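You operate a simulated robot arm through the tools that you are given. There is no shell and no other tool. Be economical: measure what you need, move in short steps, check, and stop when the job is done.

Carry out the task below with a simulated robot arm. There is one attempt and no reset: what you move stays moved.

TASK
Measure the bench lock ring on the height gauge and stack the spacer that makes 36.0 mm.
Fine: check the stack under the plunger and slide the table out.

It is judged by the outcome, as a careful person would: the job done as asked, and still so three seconds after it is handed in. It fails if anything else is knocked over, pushed out of place, dropped, spilled or broken.

THE ROBOT
A 7-joint arm with a two-finger parallel gripper, fixed in place. Base frame: the origin is at the foot of the arm, x ahead of it, y to its left, z up. Lengths are in mm, angles in degrees, forces in N, time in s.
With the tool pointing down near the work surface it reaches from about 240 to 680 mm from the base axis. Its first joint turns from -66.0 to 66.0 degrees. Payload 2.4 kg.
Tool frame: the origin (TCP) lies between the finger pads and is the grasp point; the fingertips stand 30 mm ahead of it; z points along the fingers, y is the line along which they close. The gripper opens to 94 mm. The fingers are 28 mm wide and 10 mm thick; the gripper's body (50 by 96 mm) begins 55 mm behind the TCP.
Orientation is that of the tool frame in the base frame, as a unit quaternion [w, x, y, z]. With the fingers straight down and closing along the base's y, the tool's x points along the base's -x, its y along +y and its z along -z.

THE INTERFACE
- The arm moves only by the tool apply_moves. Its argument "rows" is text: rows parted by semicolons, each of 7 numbers parted by spaces: the shift along the base's x, y, z in mm, then the turn, a rotation vector about the base's x, y, z in degrees, then the opening, from 0 (shut) to 1 (fully open). In form: x y z ax ay az hand; .... A call has 1 to 20 rows; each row shifts and turns the commanded pose from where the row before left it. A row lasts 0.2 s, in which the tool goes at most 50 mm and 8.6 degrees; a call with a longer step from one row to the next is refused whole, and so is a gripper value outside its range. A pose out of reach is approached as far as the arm can. The call stops where the force on the tool passes 70 N (or 10 N more than at its start, if that is more) or the arm is blocked; 0.2 s more then pass. The fingers move at their own pace (about 153 mm/s each) and stop on an object; they squeeze with about 38 N. The grip force told is the motor's: it shows also when the fingers shut on nothing. Time passes only in rows, and 0.2 s behind the last, so rows that do not move let the fingers close. It gives the time, the measured TCP pose, the force on the tool (base axes), the opening and the grip force at its end, in the units of the frame above (readings bear some noise), and new pictures: "views" is both (left out), scene, wrist or none.
- Cameras (640 x 400 px; columns grow to the right, rows downward): "scene" is fixed at [40.3, 455.5, 1477.7]; the picture's right is [-0.84, -0.55, 0.00], its down [-0.16, 0.25, -0.96] and it looks along [0.52, -0.80, -0.29] (base axes); focal length 337 px, centre (320, 200). "wrist" rides on the gripper at [-37, 0, -58] in the tool frame; the picture's right is [0.00, -1.00, 0.00], its down [0.97, 0.00, -0.24] and it looks along [0.24, 0.00, 0.97] (tool axes); focal length 218 px, centre (320, 200).
- locate(camera, pixels): for up to 12 pixels [column, row] of the newest picture of that camera ("zoom" is the newest enlarged one), the place [x, y, z] in the base frame of the surface seen there, good to about 2 mm, but the place of the scene camera against the robot may be out by one fixed shift of up to 18 mm in any direction. No time passes.
- inspect(camera, box): a new picture of the part [left, top, right, bottom] of that camera's present view, enlarged. No time passes.
- hand_in(): hands the job in; it is judged then, once.

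Work in short steps. Measure before you move; look again where a grasp or a placing could have gone wrong, and mend it. You have 80 turns and 120 pictures in all, the two below and enlarged ones among them. Open the gripper and draw the arm clear of the work before you hand the job in, unless the task says otherwise; then end with one line.

The tools are called after "Request:" as a command line: name --argument value ..., lists and objects as JSON in quotes. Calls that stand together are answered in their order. apply_moves: Moves the arm, as the interface text tells. Its arguments: {"type":"object","properties":{"rows":{"type":"string"},"views":{"type":"string","enum":["both","scene","wrist","none"]}},"required":["rows"]} The other tools are called the same way: locate (camera, pixels) gives the place of the surface under pixels of a picture; inspect (camera, box) takes an enlarged picture of a part of a camera's view; hand_in () hands the job in.

At the start:

```text
time_s: 0.0
tcp_pos: [397.0, -25.5, 1279.7]
tcp_rot: [0.0, 0.001, 1.0, 0.0]
contact_force: [0.2, 1.1, -1.1]
grip_width: 94.1
grip_force: 0.1
```

scene: 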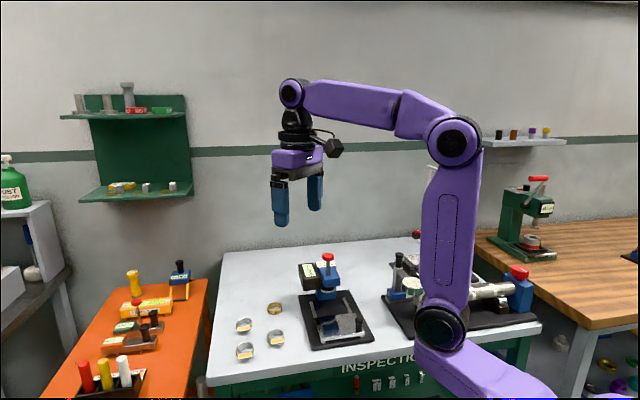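
wrist: 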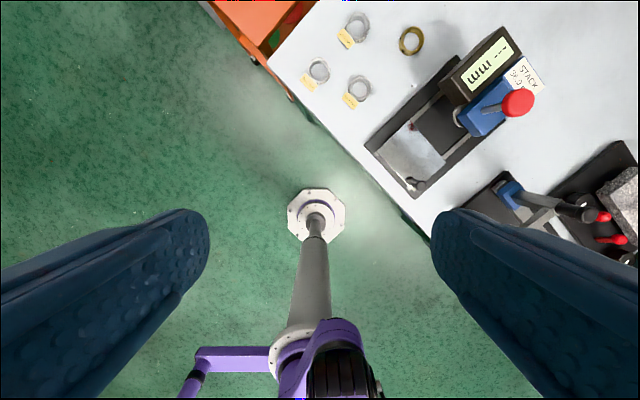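

The gauge stands at scene (330,305), three labelled silver rings near (245,335), and a brass ring at (275,308). I enlarge both views.

Request:
inspect --camera "scene" --box '[210, 240, 390, 370]'

Request:
inspect --camera "wrist" --box '[260, 0, 560, 200]'

```text
3.08 times, centred on (300, 305) of scene
```

zoom: 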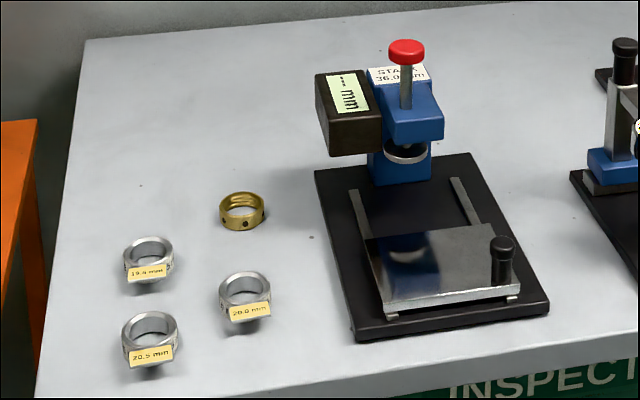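

```text
2.00 times, centred on (410, 100) of wrist
```

zoom: 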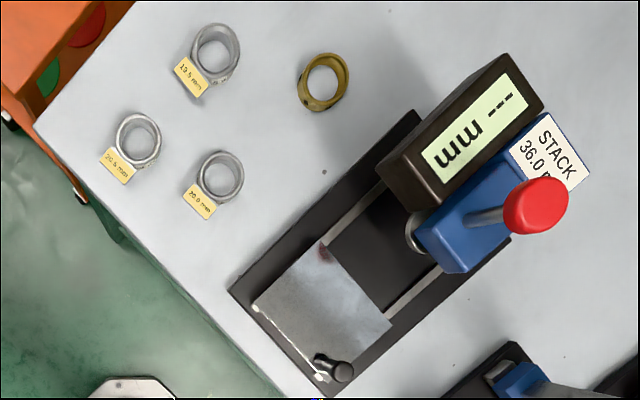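

I measure the brass ring, table, handle, plunger and rings in the enlarged wrist view.

Request:
locate --camera "zoom" --pixels '[[323, 80], [322, 56], [303, 88], [330, 108], [346, 72], [322, 245], [390, 322], [256, 306], [343, 371], [545, 195], [418, 235], [325, 300]]'

Request:
locate --camera "zoom" --pixels '[[220, 178], [221, 153], [240, 175], [199, 204], [138, 139], [138, 115], [117, 165], [214, 50], [190, 77], [430, 115], [460, 265], [340, 395]]'

```text
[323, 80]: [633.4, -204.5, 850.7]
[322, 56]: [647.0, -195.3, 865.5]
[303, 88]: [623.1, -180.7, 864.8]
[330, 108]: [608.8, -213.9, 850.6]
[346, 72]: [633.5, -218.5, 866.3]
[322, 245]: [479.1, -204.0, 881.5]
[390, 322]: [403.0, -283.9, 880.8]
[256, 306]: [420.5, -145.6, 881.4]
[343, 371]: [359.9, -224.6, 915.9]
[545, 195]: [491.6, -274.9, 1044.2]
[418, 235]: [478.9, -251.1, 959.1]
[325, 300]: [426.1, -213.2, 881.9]
```

```text
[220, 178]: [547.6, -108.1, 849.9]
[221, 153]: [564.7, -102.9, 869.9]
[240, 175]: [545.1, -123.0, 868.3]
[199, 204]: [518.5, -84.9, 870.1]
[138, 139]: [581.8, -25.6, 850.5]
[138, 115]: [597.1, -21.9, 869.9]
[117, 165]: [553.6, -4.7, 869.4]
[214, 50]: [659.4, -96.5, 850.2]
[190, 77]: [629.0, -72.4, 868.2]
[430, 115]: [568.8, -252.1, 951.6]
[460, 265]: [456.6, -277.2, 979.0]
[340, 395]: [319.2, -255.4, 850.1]
```

The brass ring's top is near z 866 and the table top is near 881.5. I go closer for a better look at the gauge and rings.

Request:
apply_moves --rows "20 -20 -40 0 0 0 1;20 -20 -40 0 0 0 1;20 -20 -40 0 0 0 1;20 -20 -30 0 0 0 1;20 -20 0 0 0 0 1;20 -10 0 0 0 0 1"

```text
time_s: 1.4
tcp_pos: [515.6, -132.6, 1129.3]
tcp_rot: [0.0, 0.0, 1.0, -0.001]
contact_force: [-0.6, -0.3, 0.4]
grip_width: 94.3
grip_force: 0.1
```

scene: 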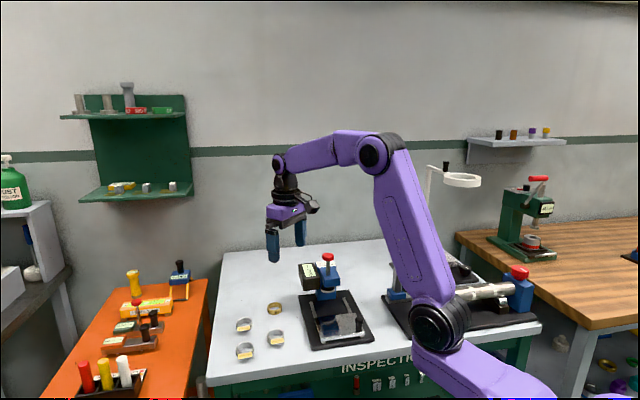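
wrist: 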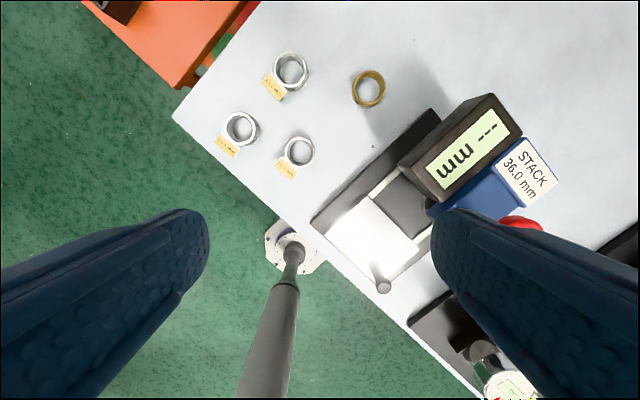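

I enlarge the rings and the gauge's bed in this view.

Request:
inspect --camera "wrist" --box '[200, 30, 420, 190]'

Request:
locate --camera "wrist" --pixels '[[369, 71], [384, 85], [370, 107], [353, 93], [370, 196], [418, 247], [325, 234], [383, 288], [372, 240], [430, 210], [400, 165], [440, 200]]'

```text
2.50 times, centred on (310, 110) of wrist
```

zoom: 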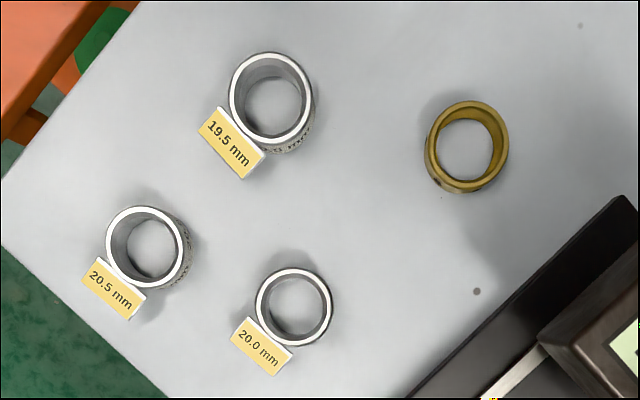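

```text
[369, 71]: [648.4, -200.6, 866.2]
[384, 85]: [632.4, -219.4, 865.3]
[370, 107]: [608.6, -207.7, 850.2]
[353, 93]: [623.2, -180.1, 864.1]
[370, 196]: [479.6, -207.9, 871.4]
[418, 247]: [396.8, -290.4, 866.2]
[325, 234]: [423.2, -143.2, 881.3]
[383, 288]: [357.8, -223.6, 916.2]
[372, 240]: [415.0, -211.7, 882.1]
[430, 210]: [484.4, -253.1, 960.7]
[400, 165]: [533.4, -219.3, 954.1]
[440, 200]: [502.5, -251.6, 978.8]
```

The brass ring's centre works out at about (628,-200) with a 40 mm outer diameter. I turn the tool -45° and go above it.

Request:
apply_moves --rows "20 0 0 0 0 -7.5 0.8;20 0 0 0 0 -7.5 0.7;20 -15 -15 0 0 -7.5 0.7;20 -20 -20 0 0 -7.5 0.7;20 -20 -40 0 0 -7.5 0.7;12.4 -12.4 -44 0 0 -7.5 0.7;0 0 -30 0 0 0 0.7;0 0 0 0 0 0 0.7"

```text
time_s: 3.2
tcp_pos: [628.4, -200.7, 980.5]
tcp_rot: [-0.001, 0.383, 0.924, -0.001]
contact_force: [0.1, 0.2, -0.4]
grip_width: 65.7
grip_force: 0.1
```

scene: 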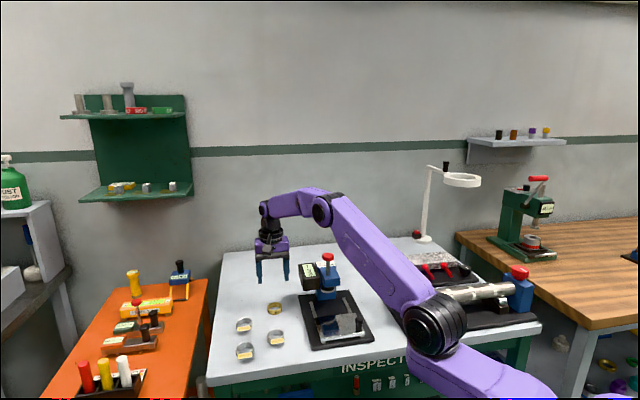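
wrist: 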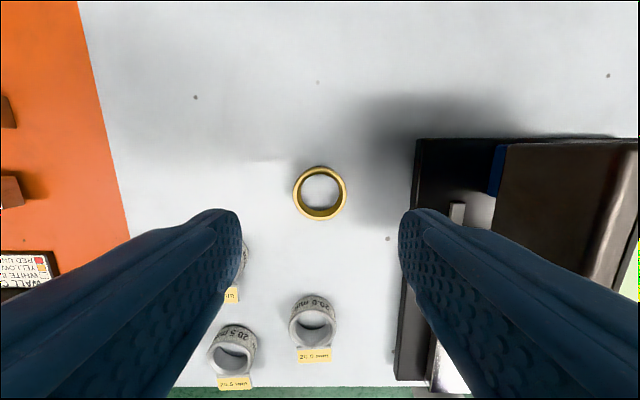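

The ring sits centred between the fingers at (320,193). I check it with locate.

Request:
locate --camera "wrist" --pixels '[[296, 192], [344, 192], [320, 168], [320, 213], [320, 192], [311, 302], [311, 340], [233, 355], [295, 325], [330, 325], [315, 355], [380, 20]]'

```text
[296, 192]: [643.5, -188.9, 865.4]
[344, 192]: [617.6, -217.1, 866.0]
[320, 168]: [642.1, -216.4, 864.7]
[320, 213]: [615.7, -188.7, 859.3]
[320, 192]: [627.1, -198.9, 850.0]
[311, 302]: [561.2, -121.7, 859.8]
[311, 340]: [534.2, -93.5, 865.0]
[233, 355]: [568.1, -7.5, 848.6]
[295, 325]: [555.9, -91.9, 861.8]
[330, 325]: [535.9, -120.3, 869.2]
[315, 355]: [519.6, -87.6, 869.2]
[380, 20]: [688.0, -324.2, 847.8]
```

The centre agrees to about 2 mm, so I descend and close.

Request:
apply_moves --rows "0.5 -1 -35 0 0 0 0.7;0.5 0 -35 0 0 0 0.7;0 0 -20 0 0 0 0.7;0 0 -7 0 0 0 0.7;0 0 0 0 0 0 0.5;0 0 0 0 0 0 0.35;0 0 0 0 0 0 0.35;0 0 0 0 0 0 0.35"

```text
time_s: 5.0
tcp_pos: [629.1, -203.8, 881.0]
tcp_rot: [0.001, 0.382, 0.924, 0.0]
contact_force: [-0.4, -0.3, -0.1]
grip_width: 43.0
grip_force: 37.6
```

scene: 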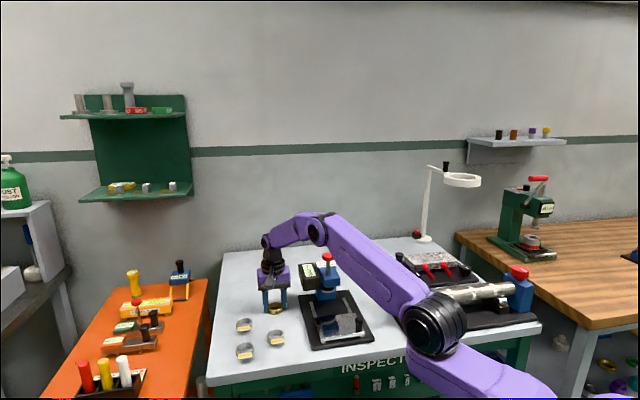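
wrist: 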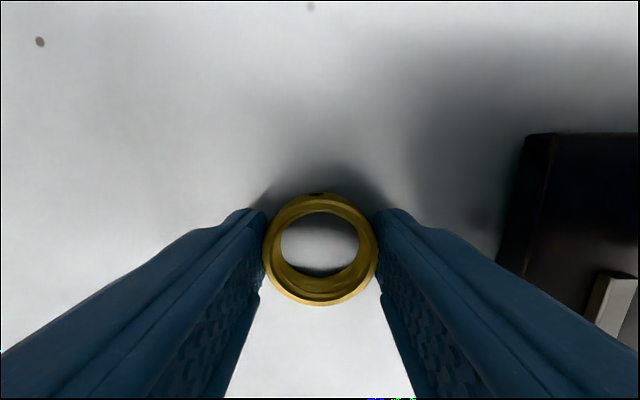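

The ring is held (43.0 mm, 37.6 N). I lift and carry it round in front of the gauge.

Request:
apply_moves --rows "0 0 20 0 0 0 0.35;0 0 40 0 0 0 0.35;0 0 45 0 0 0 0.35;0 0 35 0 0 0 0.35;-25 25 0 0 0 0 0.35;-30 30 0 0 0 0 0.35;-30 30 0 0 0 0 0.35;-25 25 0 0 0 0 0.35;-20 -20 0 0 0 0 0.35;-20 -20 0 0 0 0 0.35;0 0 0 0 0 0 0.35"

```text
time_s: 7.4
tcp_pos: [478.0, -133.3, 1018.7]
tcp_rot: [0.001, 0.383, 0.924, 0.0]
contact_force: [-0.1, 0.0, 0.0]
grip_width: 42.8
grip_force: 38.1
```

scene: 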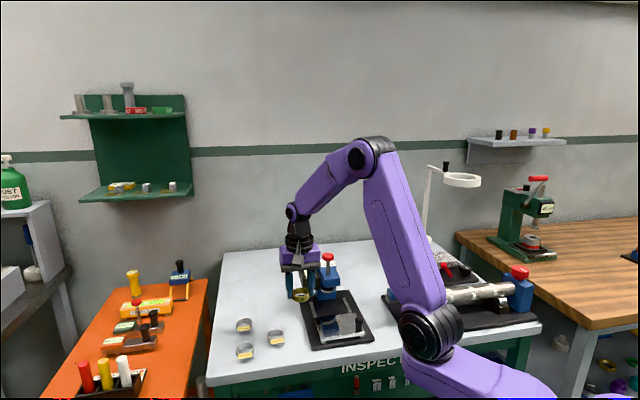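
wrist: 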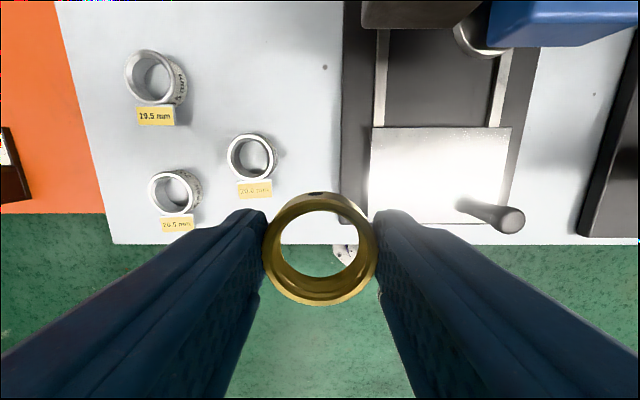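

The gauge is now square in view: table corners at (371,127), (513,127), (368,222), and the plunger foot at (482,40). I measure these.

Request:
locate --camera "wrist" --pixels '[[373, 130], [510, 130], [371, 219], [500, 170], [511, 220], [465, 205], [455, 40], [485, 55], [510, 45], [580, 44], [440, 24], [440, 175]]'

Request:
inspect --camera "wrist" --box '[340, 0, 560, 240]'

```text
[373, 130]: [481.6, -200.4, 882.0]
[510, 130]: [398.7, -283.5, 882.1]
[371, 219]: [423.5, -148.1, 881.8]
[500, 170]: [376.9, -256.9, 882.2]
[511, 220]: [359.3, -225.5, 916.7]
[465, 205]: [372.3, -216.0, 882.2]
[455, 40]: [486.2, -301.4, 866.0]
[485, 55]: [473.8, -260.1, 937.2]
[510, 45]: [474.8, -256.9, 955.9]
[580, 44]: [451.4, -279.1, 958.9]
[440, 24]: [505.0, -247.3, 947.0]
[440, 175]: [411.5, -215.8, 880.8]
```

```text
1.67 times, centred on (450, 120) of wrist
```

zoom: 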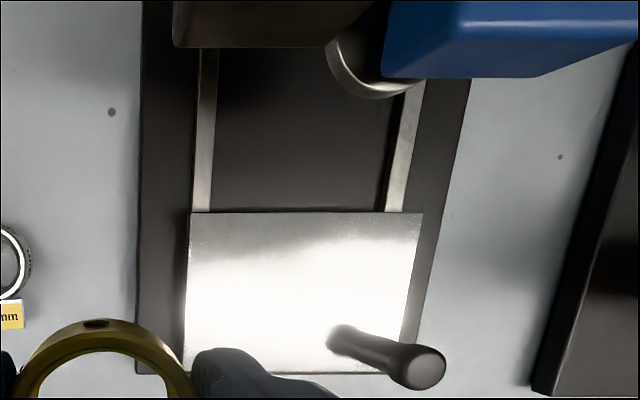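

The table is about 80 x 118 mm with its centre near (411,-214). I check the plunger's sideways position with the scene camera, relative to the table.

Request:
inspect --camera "scene" --box '[280, 245, 380, 355]'

```text
3.64 times, centred on (330, 300) of scene
```

zoom: 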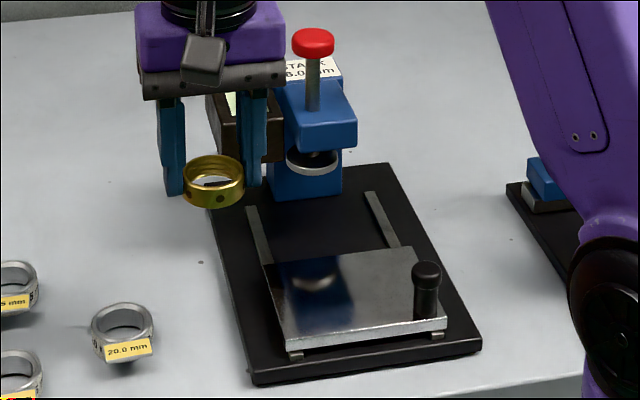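

Request:
locate --camera "zoom" --pixels '[[287, 163], [340, 160], [315, 172], [313, 36], [270, 268], [405, 251], [287, 345], [446, 320], [288, 115], [355, 112], [250, 212], [371, 197]]'

```text
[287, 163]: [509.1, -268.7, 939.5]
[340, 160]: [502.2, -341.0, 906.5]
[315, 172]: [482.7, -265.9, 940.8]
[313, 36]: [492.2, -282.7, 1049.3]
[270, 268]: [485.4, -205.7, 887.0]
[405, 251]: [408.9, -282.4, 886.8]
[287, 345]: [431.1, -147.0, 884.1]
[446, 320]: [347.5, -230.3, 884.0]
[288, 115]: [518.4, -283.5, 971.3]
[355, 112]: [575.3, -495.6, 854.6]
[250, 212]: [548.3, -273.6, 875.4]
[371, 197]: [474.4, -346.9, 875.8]
```

Corrected, the plunger axis is at about s=541, t=148 in the gauge's frame. I aim the ring at (418,-211) on the table, moving over it and lowering.

Request:
apply_moves --rows "-20 -26 0 0 0 0 0.35;-20 -26 0 0 0 0 0.35;-20 -26 0 0 0 0 0.35;0 0 -30 0 0 0 0.35;0 0 -30 0 0 0 0.35;0 0 -20 0 0 0 0.35;0 0 -12 0 0 0 0.35;0 0 0 0 0 0 0.35"

Request:
inspect --camera "scene" --box '[280, 245, 380, 355]'

```text
time_s: 9.2
tcp_pos: [417.9, -212.1, 930.2]
tcp_rot: [0.0, 0.382, 0.924, 0.0]
contact_force: [0.3, 0.2, -1.5]
grip_width: 42.6
grip_force: 38.2
```

scene: 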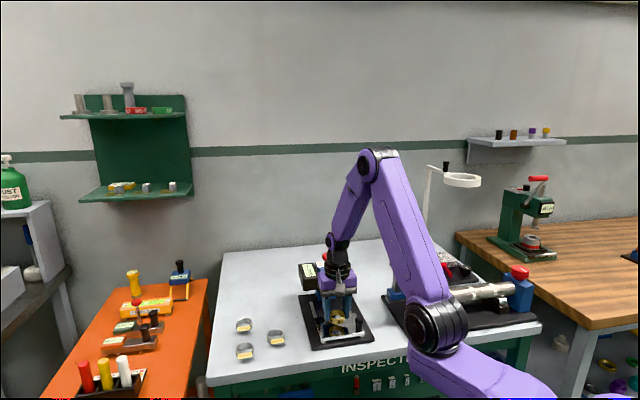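
wrist: 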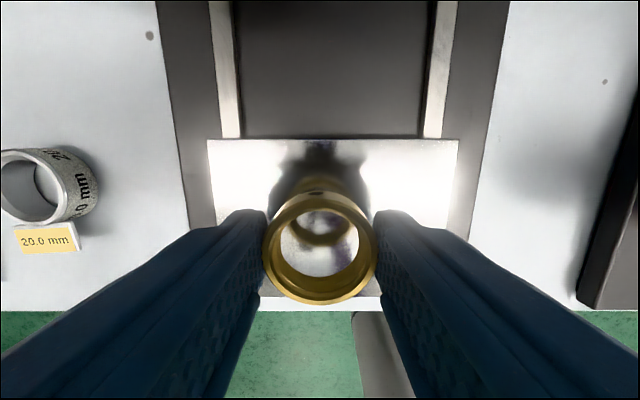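

```text
3.64 times, centred on (330, 300) of scene
```

zoom: 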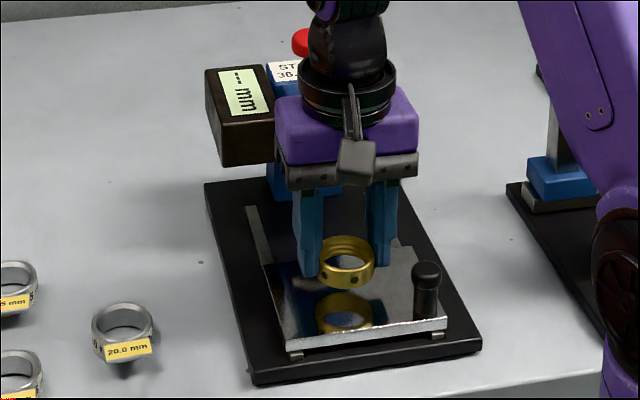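

The ring hangs about 17 mm above the table, clear of everything. I lower it, open and withdraw.

Request:
apply_moves --rows "0 0 -9 0 0 0 0.35;0 0 -4 0 0 0 0.35;0 0 -2 0 0 0 0.35;0 0 0 0 0 0 0.35" --views "none"

```text
time_s: 10.2
tcp_pos: [418.6, -210.8, 915.8]
tcp_rot: [-0.001, 0.383, 0.924, 0.0]
contact_force: [-0.4, 0.6, -0.4]
grip_width: 42.4
grip_force: 37.6
```

Request:
apply_moves --rows "0 0 -1 0 0 0 0.35;0 0 -1 0 0 0 0.35;0 0 -0.5 0 0 0 0.35;0 0 0 0 0 0 0.35" --views "scene"

Request:
inspect --camera "scene" --box '[300, 285, 370, 350]'

```text
time_s: 11.2
tcp_pos: [418.8, -210.5, 915.0]
tcp_rot: [0.001, 0.383, 0.924, 0.001]
contact_force: [0.7, -1.3, -0.6]
grip_width: 42.4
grip_force: 38.3
```

scene: 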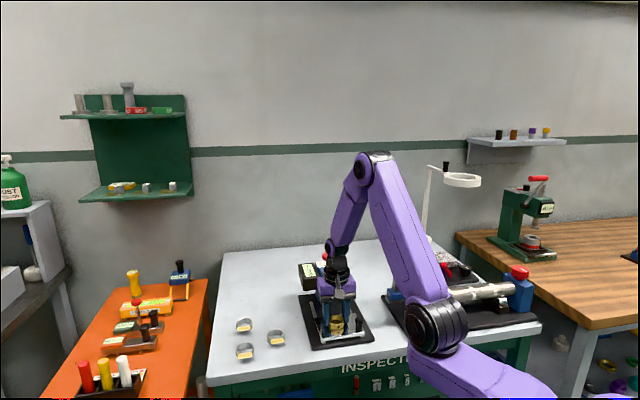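

```text
6.15 times, centred on (335, 318) of scene
```

zoom: 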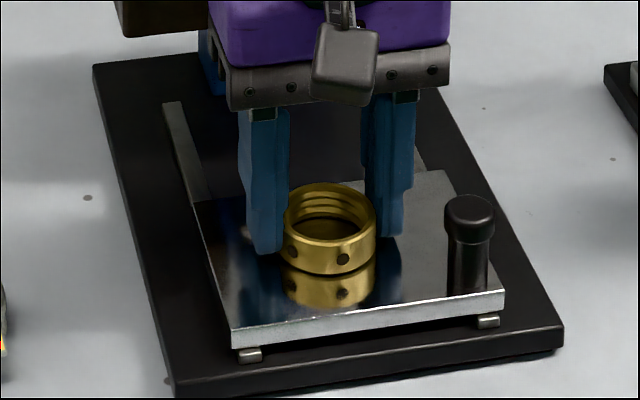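

Ring and reflection almost touch. One more millimetre down shows whether it is seated.

Request:
apply_moves --rows "0 0 -1 0 0 0 0.35;0 0 0 0 0 0 0.35" --views "none"

```text
time_s: 11.8
tcp_pos: [420.6, -211.1, 913.8]
tcp_rot: [0.0, 0.382, 0.924, 0.001]
contact_force: [0.0, 0.1, -0.8]
grip_width: 42.5
grip_force: 38.2
```

Request:
apply_moves --rows "0 0 -1 0 0 0 0.35;0 0 0 0 0 0 0.35" --views "none"

```text
time_s: 12.4
tcp_pos: [421.5, -211.3, 912.3]
tcp_rot: [0.001, 0.382, 0.924, 0.0]
contact_force: [1.8, 3.0, 24.6]
grip_width: 42.9
grip_force: 37.9
```

24.6 N upward: the ring is seated. I open and rise.

Request:
apply_moves --rows "0 0 0.5 0 0 0 0.6;0 0 0 0 0 0 0.62;0 0 0 0 0 0 0.62;0 0 15 0 0 0 0.62;0 0 35 0 0 0 0.62;0 0 35 0 0 0 0.62;-10 10 20 0 0 0 0.62;-10 10 0 0 0 0 0.62"

Request:
inspect --camera "scene" --box '[280, 245, 380, 355]'

```text
time_s: 14.2
tcp_pos: [398.5, -190.2, 1017.7]
tcp_rot: [0.0, 0.383, 0.924, -0.001]
contact_force: [-0.2, -0.1, 0.9]
grip_width: 58.4
grip_force: 0.0
```

scene: 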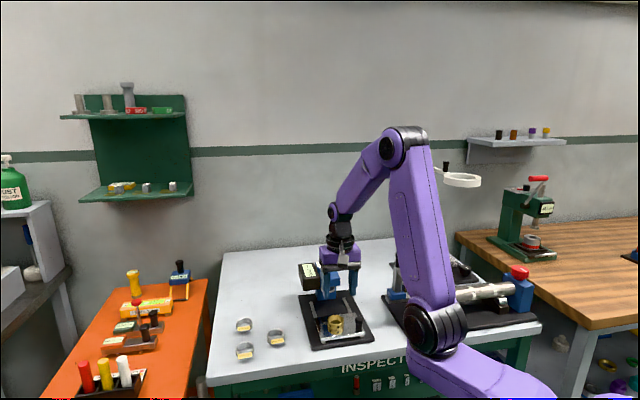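
wrist: 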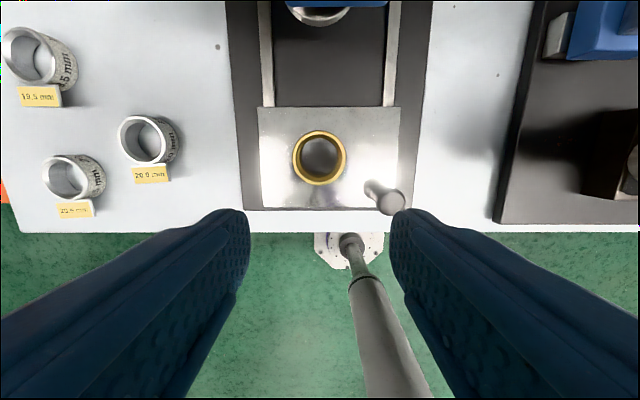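

```text
3.64 times, centred on (330, 300) of scene
```

zoom: 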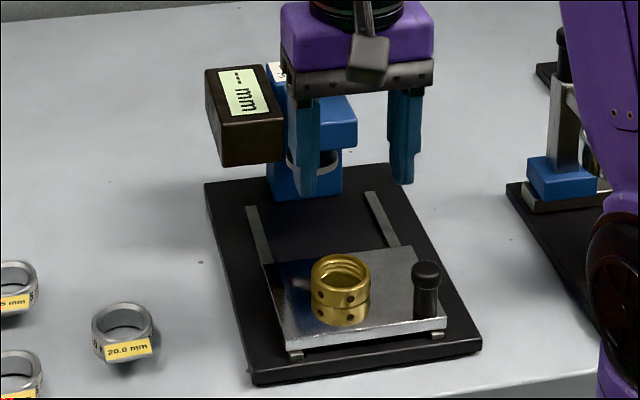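

The plunger foot's visible arc (292–350) and the ring (294–347) are both centred on column 320, so they line up sideways. I measure the handle for pushing.

Request:
locate --camera "wrist" --pixels '[[295, 158], [345, 158], [320, 133], [320, 182], [320, 23], [292, 10], [349, 10], [390, 203], [380, 200], [402, 202], [392, 212], [370, 185]]'

```text
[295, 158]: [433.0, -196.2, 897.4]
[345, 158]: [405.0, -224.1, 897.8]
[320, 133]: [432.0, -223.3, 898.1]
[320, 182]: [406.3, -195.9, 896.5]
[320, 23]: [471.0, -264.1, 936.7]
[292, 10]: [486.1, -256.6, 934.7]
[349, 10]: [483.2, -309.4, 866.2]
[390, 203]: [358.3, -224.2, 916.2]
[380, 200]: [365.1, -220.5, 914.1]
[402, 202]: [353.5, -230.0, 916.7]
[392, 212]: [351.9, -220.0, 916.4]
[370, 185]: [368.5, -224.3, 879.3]
```

The handle is at (358,-225), top 916. I will grip it with the tool leaned back so that the body stays out of the gauge head, so first I check the neighbour fixture's clearance.

Request:
locate --camera "wrist" --pixels '[[550, 40], [570, 20], [600, 50], [500, 210], [545, 10], [590, 180], [635, 60], [360, 4], [300, 4], [380, 4]]'

Request:
inspect --camera "scene" --box '[370, 220, 550, 350]'

```text
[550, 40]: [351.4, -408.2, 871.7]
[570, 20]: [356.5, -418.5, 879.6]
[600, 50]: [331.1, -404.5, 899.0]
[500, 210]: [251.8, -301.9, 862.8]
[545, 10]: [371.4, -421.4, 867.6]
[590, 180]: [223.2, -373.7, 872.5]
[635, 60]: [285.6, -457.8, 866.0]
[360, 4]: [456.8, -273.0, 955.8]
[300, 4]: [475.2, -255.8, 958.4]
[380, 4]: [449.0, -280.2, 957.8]
```

```text
3.08 times, centred on (460, 285) of scene
```

zoom: 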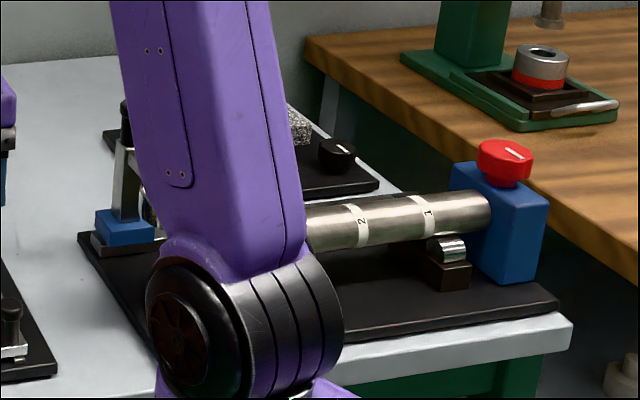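

There is nothing tall near the handle's path. I lean the tool 30°, move over the handle and stop above it for a look.

Request:
apply_moves --rows "-10 -8 0 -5.3 -5.3 0 0.5;-10 -8 0 -5.3 -5.3 0 0.38;-10 -9 0 -5.3 -5.3 0 0.38;-11.5 -9.3 0 -5.3 -5.3 0 0.38;0 0 -30 0 0 0 0.38;0 0 -25 0 0 0 0.38;0 0 0 0 0 0 0.38"

Request:
inspect --camera "scene" --box '[280, 245, 380, 355]'

```text
time_s: 15.8
tcp_pos: [359.2, -225.3, 963.5]
tcp_rot: [0.239, 0.369, 0.893, -0.1]
contact_force: [0.2, -0.8, -0.1]
grip_width: 35.8
grip_force: 0.1
```

scene: 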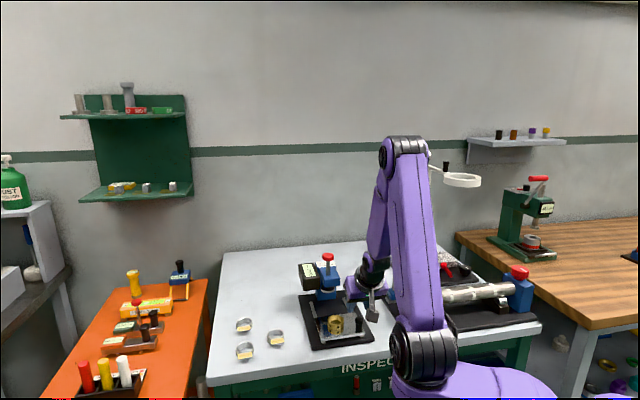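
wrist: 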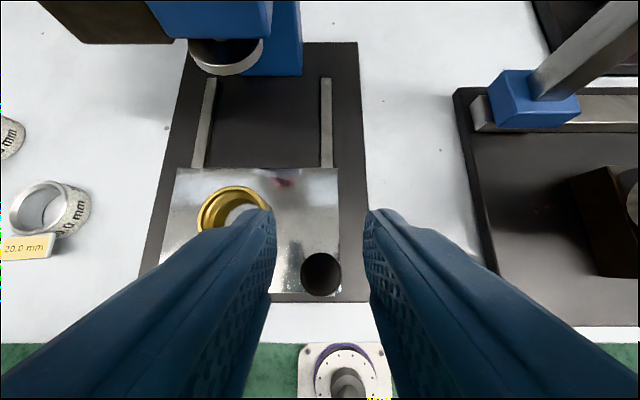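

```text
3.64 times, centred on (330, 300) of scene
```

zoom: 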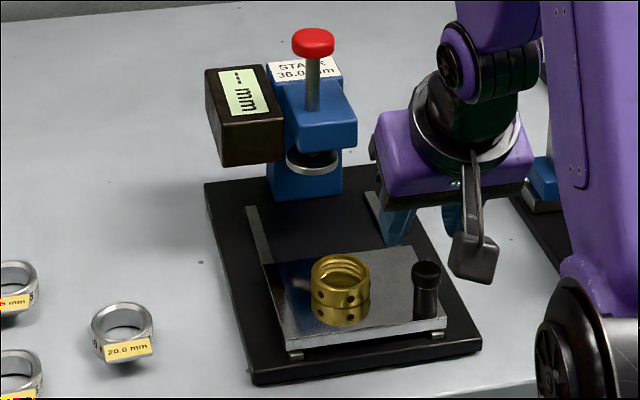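

The handle is centred between the fingers (column 320). I descend and close on it.

Request:
apply_moves --rows "-1 0.5 -25 0 0 0 0.38;0 0 -15 0 0 0 0.38;0 0 -5 0 0 0 0.38;0 0 0 0 0 0 0.1;0 0 0 0 0 0 0.1;0 0 0 0 0 0 0.1"

Request:
inspect --camera "scene" --box '[280, 245, 380, 355]'

```text
time_s: 17.2
tcp_pos: [356.9, -224.6, 918.7]
tcp_rot: [0.239, 0.371, 0.892, -0.1]
contact_force: [-4.8, -3.2, -0.4]
grip_width: 22.0
grip_force: 38.3
```

scene: 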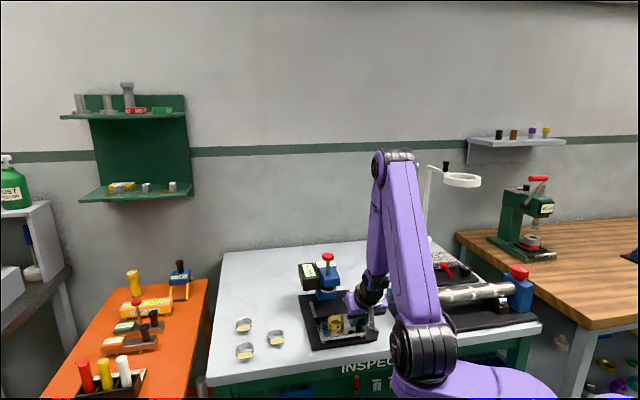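
wrist: 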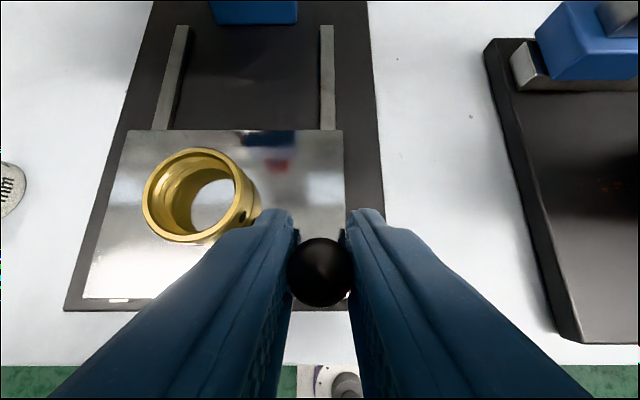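

```text
3.64 times, centred on (330, 300) of scene
```

zoom: 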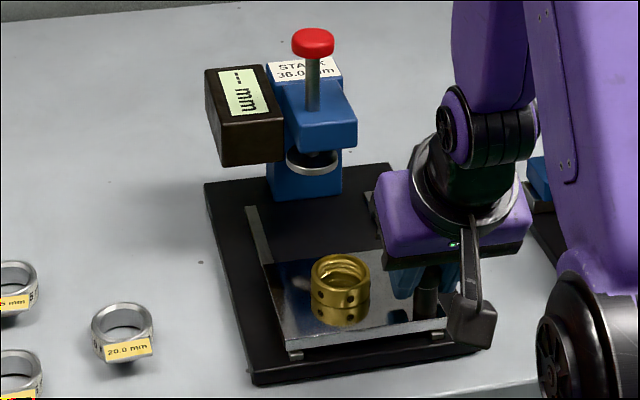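

The handle is held. I slide the table in gently along (0.707,-0.707), in small steps.

Request:
apply_moves --rows "1.5 -1.5 0 0 0 0 0.1;3 -3 0 0 0 0 0.1;4 -4 0 0 0 0 0.1;4 -4 0 0 0 0 0.1;4 -4 0 0 0 0 0.1;4 -4 0 0 0 0 0.1;4 -4 0 0 0 0 0.1;4 -4 0 0 0 0 0.1;3 -3 0 0 0 0 0.1;1.5 -1.5 0 0 0 0 0.1;0 0 0 0 0 0 0.1"

Request:
inspect --camera "scene" --box '[280, 245, 380, 355]'

```text
time_s: 19.6
tcp_pos: [390.2, -258.3, 918.7]
tcp_rot: [0.239, 0.369, 0.893, -0.098]
contact_force: [-0.8, 0.4, 14.5]
grip_width: 21.6
grip_force: 37.6
```

scene: 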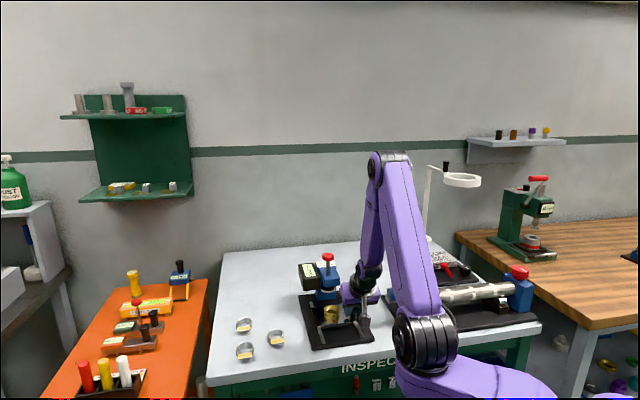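
wrist: 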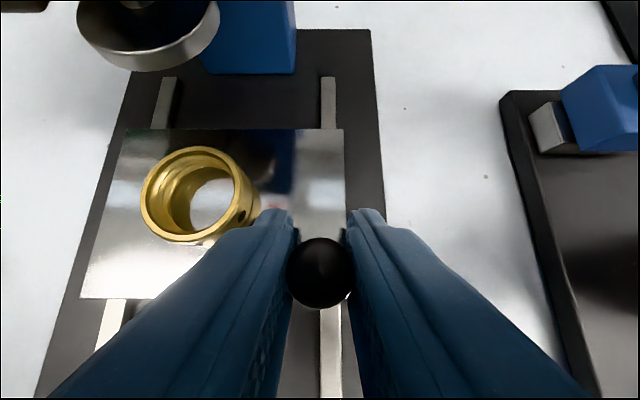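

```text
3.64 times, centred on (330, 300) of scene
```

zoom: 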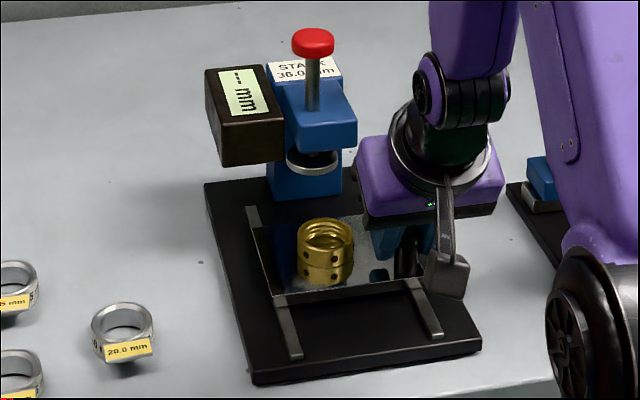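

The table moved 47 mm freely. I measure what remains between ring and foot.

Request:
locate --camera "wrist" --pixels '[[147, 68], [82, 35], [217, 30], [185, 52], [110, 57], [143, 190], [238, 180], [195, 150], [190, 236], [250, 50], [340, 132], [170, 82]]'

```text
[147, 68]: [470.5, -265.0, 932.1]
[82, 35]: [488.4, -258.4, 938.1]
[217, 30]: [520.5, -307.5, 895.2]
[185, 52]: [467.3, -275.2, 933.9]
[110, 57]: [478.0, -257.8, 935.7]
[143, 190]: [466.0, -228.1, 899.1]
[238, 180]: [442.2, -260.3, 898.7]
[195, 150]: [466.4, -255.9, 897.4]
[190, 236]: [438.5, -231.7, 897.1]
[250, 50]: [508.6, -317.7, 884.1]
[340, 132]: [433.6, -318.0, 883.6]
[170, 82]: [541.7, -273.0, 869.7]
```

About 48 mm remain and the clearances hold. I slide on slowly.

Request:
apply_moves --rows "1.5 -1.5 0 0 0 0 0.1;3 -3 0 0 0 0 0.1;4 -4 0 0 0 0 0.1;4 -4 0 0 0 0 0.1;4 -4 0 0 0 0 0.1;4 -4 0 0 0 0 0.1;3.5 -3.5 0 0 0 0 0.1;3 -3 0 0 0 0 0.1;2 -2 0 0 0 0 0.1;1 -1 0 0 0 0 0.1;0 0 0 0 0 0 0.1"

Request:
inspect --camera "scene" --box '[280, 245, 380, 355]'

```text
time_s: 22.0
tcp_pos: [420.2, -287.7, 917.5]
tcp_rot: [0.239, 0.37, 0.893, -0.098]
contact_force: [-3.3, -5.3, 8.5]
grip_width: 21.7
grip_force: 37.4
```

scene: 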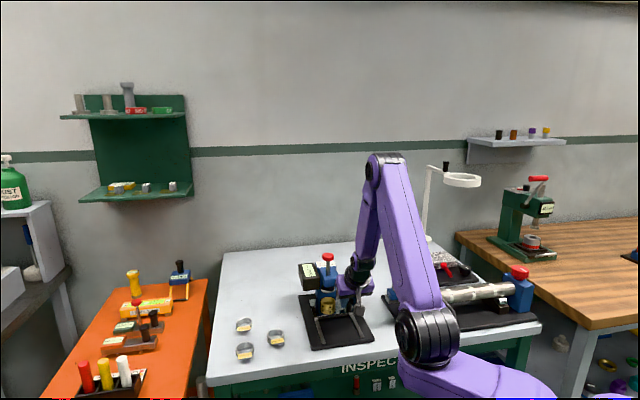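
wrist: 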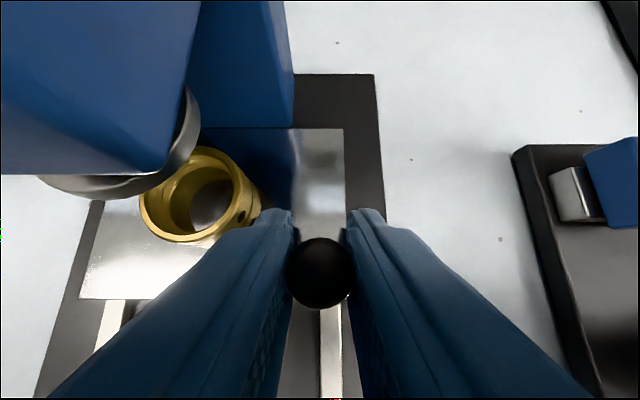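

```text
3.64 times, centred on (330, 300) of scene
```

zoom: 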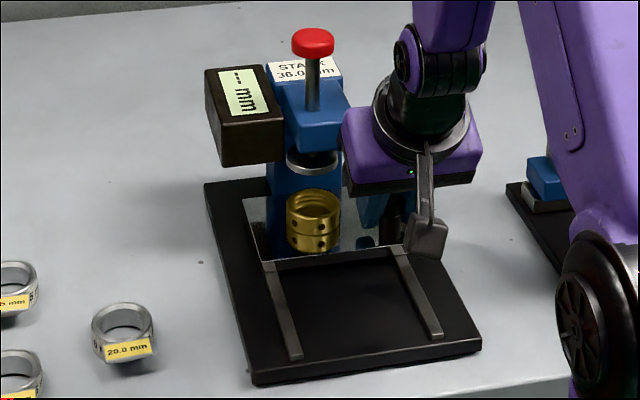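

It has moved about 89 mm, with the ring nearly under the foot. A few millimetres more, to the stop or alignment.

Request:
apply_moves --rows "1 -1 0 0 0 0 0.1;1 -1 0 0 0 0 0.1;1 -1 0 0 0 0 0.1;1 -1 0 0 0 0 0.1;0 0 0 0 0 0 0.1" --views "wrist"

Request:
inspect --camera "scene" --box '[290, 250, 360, 320]'

```text
time_s: 23.2
tcp_pos: [422.1, -292.2, 917.8]
tcp_rot: [0.238, 0.369, 0.893, -0.098]
contact_force: [-6.5, -4.7, 2.5]
grip_width: 21.5
grip_force: 37.5
```

wrist: 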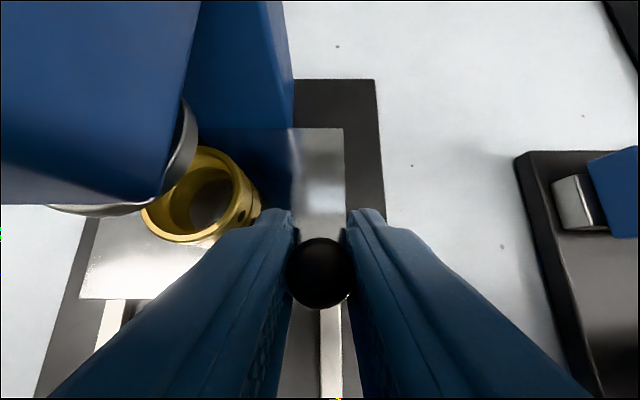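

```text
5.71 times, centred on (325, 285) of scene
```

zoom: 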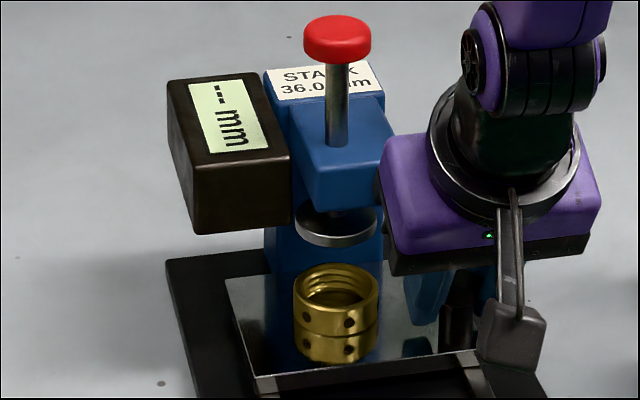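

The ring looks to be under the foot. I verify with scene points on both rims (same camera, so any shift cancels).

Request:
locate --camera "zoom" --pixels '[[297, 232], [338, 244], [376, 226], [316, 241], [360, 240], [338, 222], [296, 290], [336, 304], [377, 284], [336, 267], [336, 40], [338, 15]]'

```text
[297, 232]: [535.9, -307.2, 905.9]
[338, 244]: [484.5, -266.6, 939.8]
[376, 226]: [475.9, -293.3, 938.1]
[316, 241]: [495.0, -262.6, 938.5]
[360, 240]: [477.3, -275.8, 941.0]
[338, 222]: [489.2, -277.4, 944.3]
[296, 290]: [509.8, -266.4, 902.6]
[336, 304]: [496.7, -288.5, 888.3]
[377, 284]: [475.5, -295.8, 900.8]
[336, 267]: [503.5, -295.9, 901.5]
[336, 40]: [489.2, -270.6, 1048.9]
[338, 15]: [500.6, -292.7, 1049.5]
```

Ring and foot centres coincide within about 3 mm. I nudge 2 mm further to feel for a stop.

Request:
apply_moves --rows "1 -1 0 0 0 0 0.1;1 -1 0 0 0 0 0.1;0 0 0 0 0 0 0.1;0 0 0 0 0 0 0.1" --views "none"

```text
time_s: 24.2
tcp_pos: [423.3, -292.2, 916.4]
tcp_rot: [0.236, 0.371, 0.893, -0.099]
contact_force: [-22.7, 8.9, 12.1]
grip_width: 22.1
grip_force: 38.2
```

Resistance of 24 N opposes the slide, so the stop is reached. I relieve it, let go and withdraw along the tool axis.

Request:
apply_moves --rows "-1 1 0.5 0 0 0 0.1;0 0 0 0 0 0 0.38;0 0 0 0 0 0 0.38;-6 6 13 0 0 0 0.38;-10 10 25 0 0 0 0.38;-10 10 25 0 0 0 0.38;-10 10 30 0 0 0 0.38;0 0 30 0 0 0 0.38;0 0 0 0 0 0 0.38"

Request:
inspect --camera "scene" --box '[290, 245, 370, 345]'

```text
time_s: 26.2
tcp_pos: [389.6, -256.1, 1040.0]
tcp_rot: [0.238, 0.37, 0.893, -0.099]
contact_force: [0.1, -0.5, -0.2]
grip_width: 35.8
grip_force: 0.1
```

scene: 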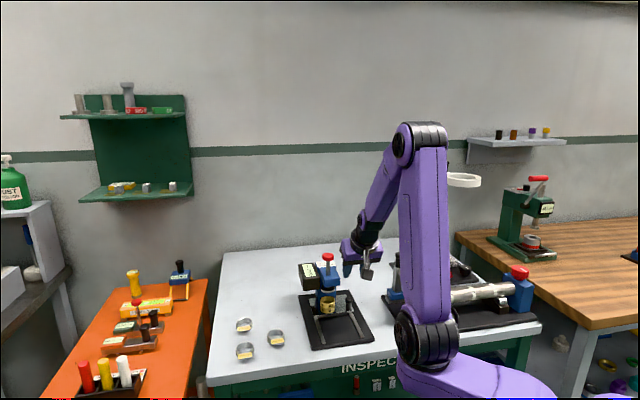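
wrist: 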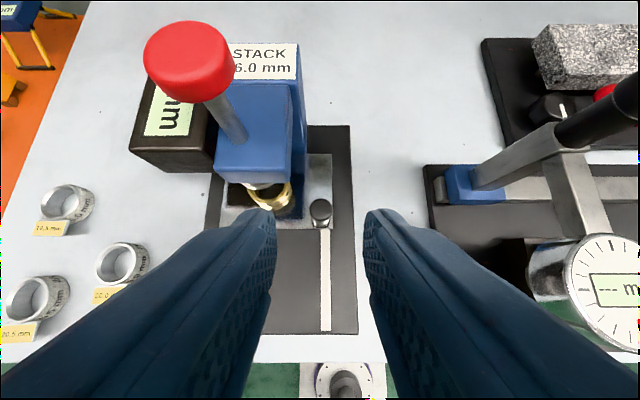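

```text
4.00 times, centred on (330, 295) of scene
```

zoom: 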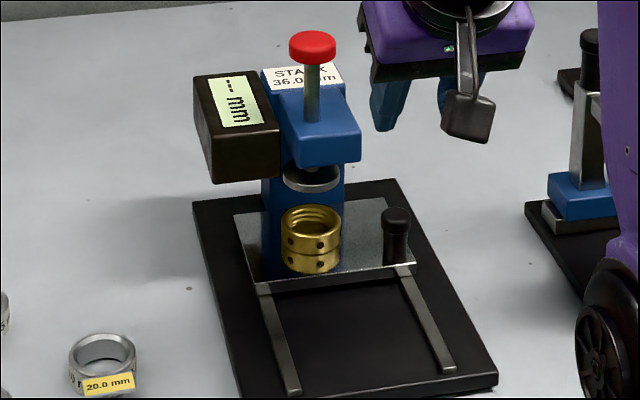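

The table has stayed in. I locate the red knob before pressing it.

Request:
locate --camera "wrist" --pixels '[[185, 48], [150, 55], [225, 55], [188, 25], [188, 70], [185, 90], [225, 130]]'

```text
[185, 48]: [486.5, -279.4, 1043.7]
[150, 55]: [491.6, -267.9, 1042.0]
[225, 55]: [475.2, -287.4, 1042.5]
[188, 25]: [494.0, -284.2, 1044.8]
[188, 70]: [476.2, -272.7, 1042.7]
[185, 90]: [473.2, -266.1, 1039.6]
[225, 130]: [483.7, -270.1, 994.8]
```

The knob's centre is about (485,-278), top 1044. I straighten the tool, close the fingers and position above it.

Request:
apply_moves --rows "0 0 40 5.3 5.3 0 0.2;0 0 40 5.3 5.3 0 0;20 0 0 5.3 5.3 0 0;25 -5 0 5.3 5.3 0 0;25 -8 0 0 0 0 0;25.4 -8.9 -15 0 0 0 0;0 0 -20 0 0 0 0;0 0 0 0 0 0 0"

Request:
inspect --camera "scene" --box '[290, 220, 370, 320]'

```text
time_s: 28.0
tcp_pos: [487.8, -279.1, 1086.1]
tcp_rot: [0.0, 0.383, 0.924, 0.0]
contact_force: [0.1, -0.7, -0.3]
grip_width: 0.0
grip_force: 32.5
```

scene: 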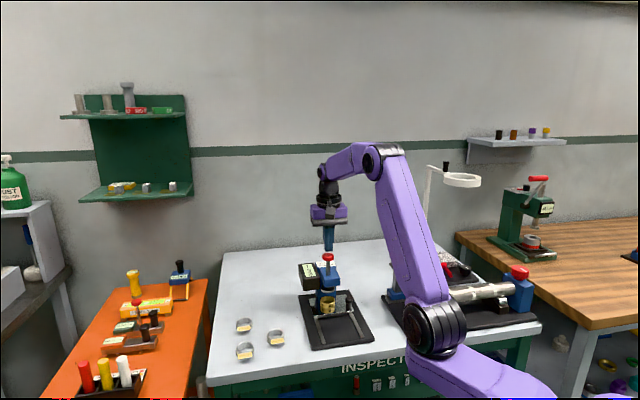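
wrist: 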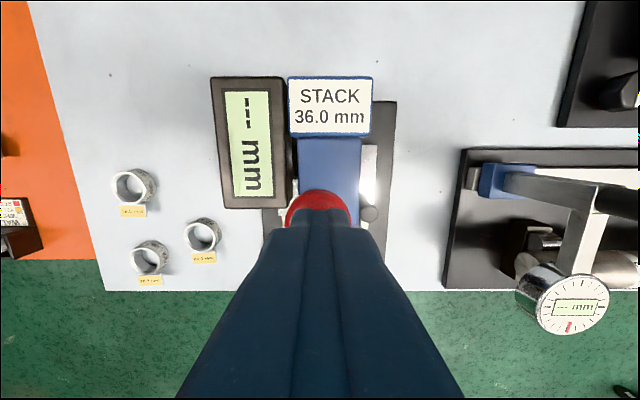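

```text
4.00 times, centred on (330, 270) of scene
```

zoom: 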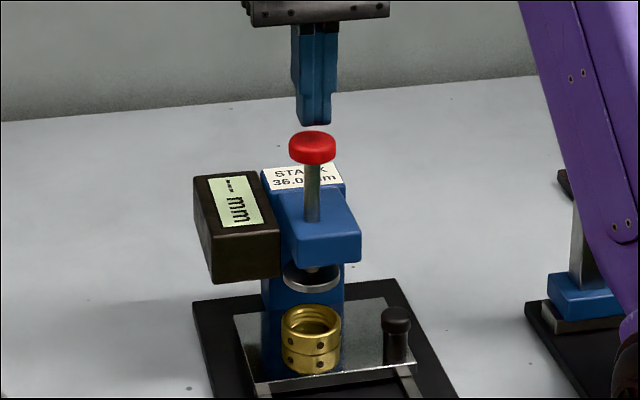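

Nicely centred above the knob (320,205). I press down in small steps; about 35 mm of travel is expected.

Request:
apply_moves --rows "-1 1 -8 0 0 0 0;0 0 -5 0 0 0 0;0 0 -5 0 0 0 0;0 0 -5 0 0 0 0;0 0 -4 0 0 0 0;0 0 0 0 0 0 0"

Request:
inspect --camera "scene" --box '[290, 220, 370, 320]'

```text
time_s: 29.4
tcp_pos: [482.5, -276.3, 1059.2]
tcp_rot: [0.001, 0.383, 0.924, 0.0]
contact_force: [1.2, 0.0, 2.2]
grip_width: 0.0
grip_force: 32.1
```

scene: 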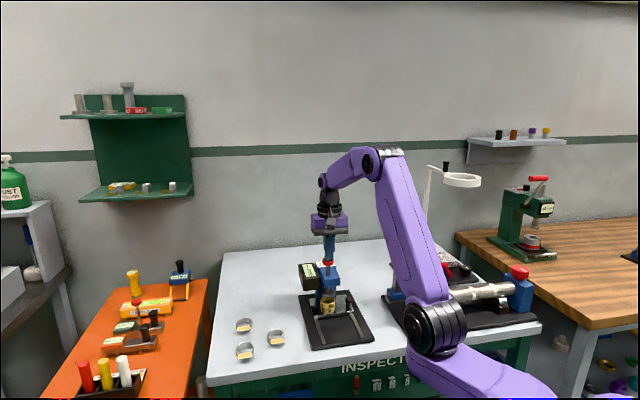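
wrist: 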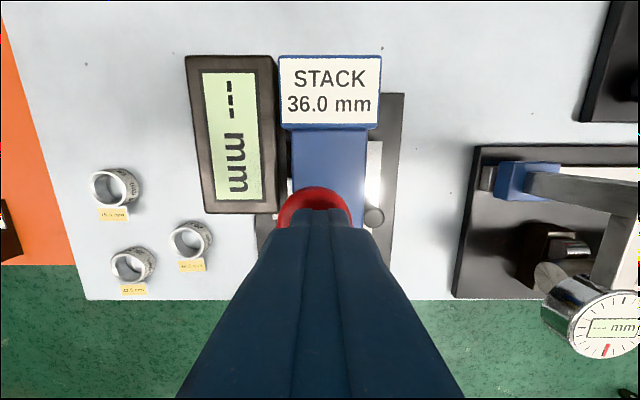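

```text
4.00 times, centred on (330, 270) of scene
```

zoom: 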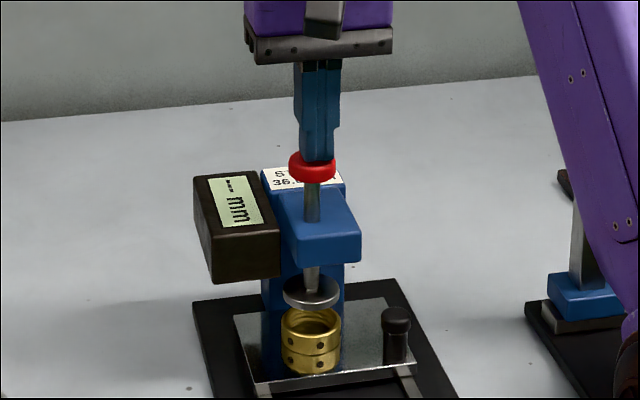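

The plunger follows with almost no force. I go on down until it touches the ring.

Request:
apply_moves --rows "0.5 -0.5 -4 0 0 0 0;0.5 -0.5 -4 0 0 0 0;0.5 -0.5 -4 0 0 0 0;0 0 -3 0 0 0 0;0 0 -2 0 0 0 0;0 0 0 0 0 0 0"

Request:
inspect --camera "scene" --box '[290, 220, 370, 320]'

```text
time_s: 30.8
tcp_pos: [484.0, -280.9, 1042.3]
tcp_rot: [0.001, 0.382, 0.924, 0.0]
contact_force: [1.7, 1.9, 3.0]
grip_width: 0.2
grip_force: 33.4
```

scene: 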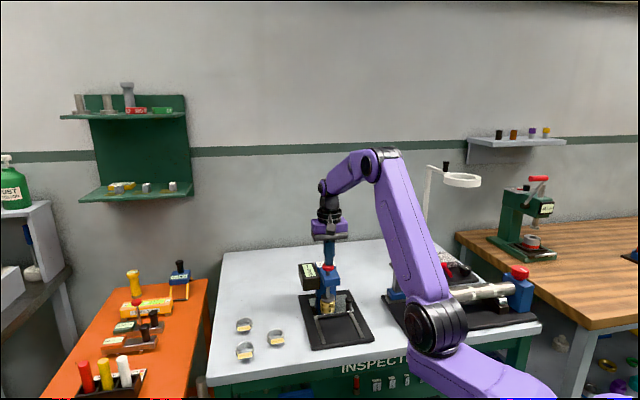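
wrist: 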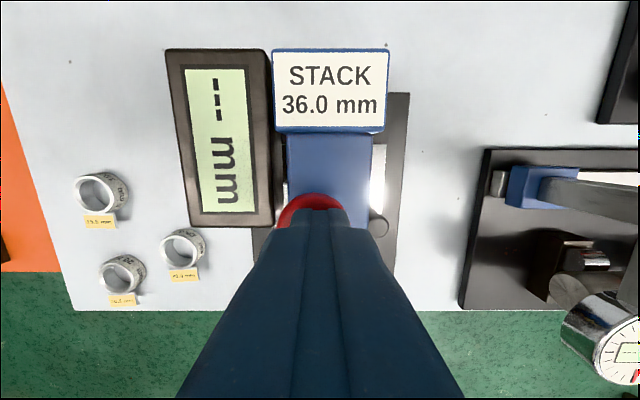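

```text
4.00 times, centred on (330, 270) of scene
```

zoom: 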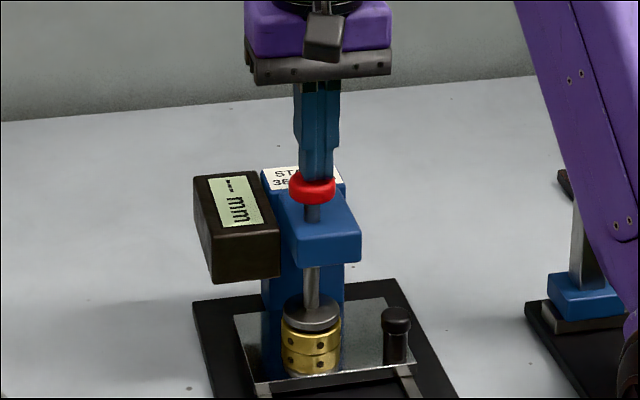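

The foot is almost on the ring. I continue in 1 mm steps, watching force and display.

Request:
apply_moves --rows "0 0 -1 0 0 0 0;0 0 -1 0 0 0 0;0 0 -1 0 0 0 0;0 0 0 0 0 0 0" --views "wrist"

```text
time_s: 31.8
tcp_pos: [483.8, -280.1, 1039.8]
tcp_rot: [0.001, 0.383, 0.924, 0.0]
contact_force: [1.5, -1.0, 4.6]
grip_width: 0.0
grip_force: 32.5
```

wrist: 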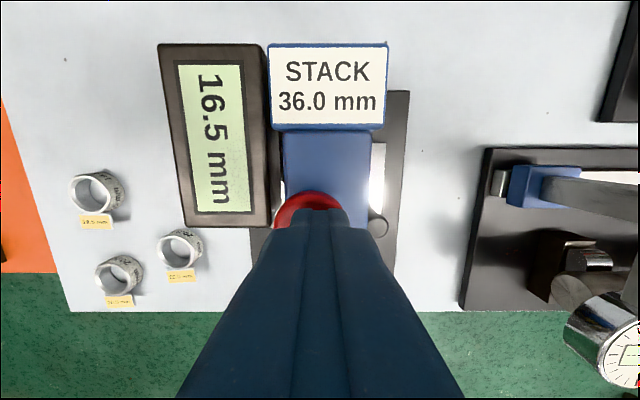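

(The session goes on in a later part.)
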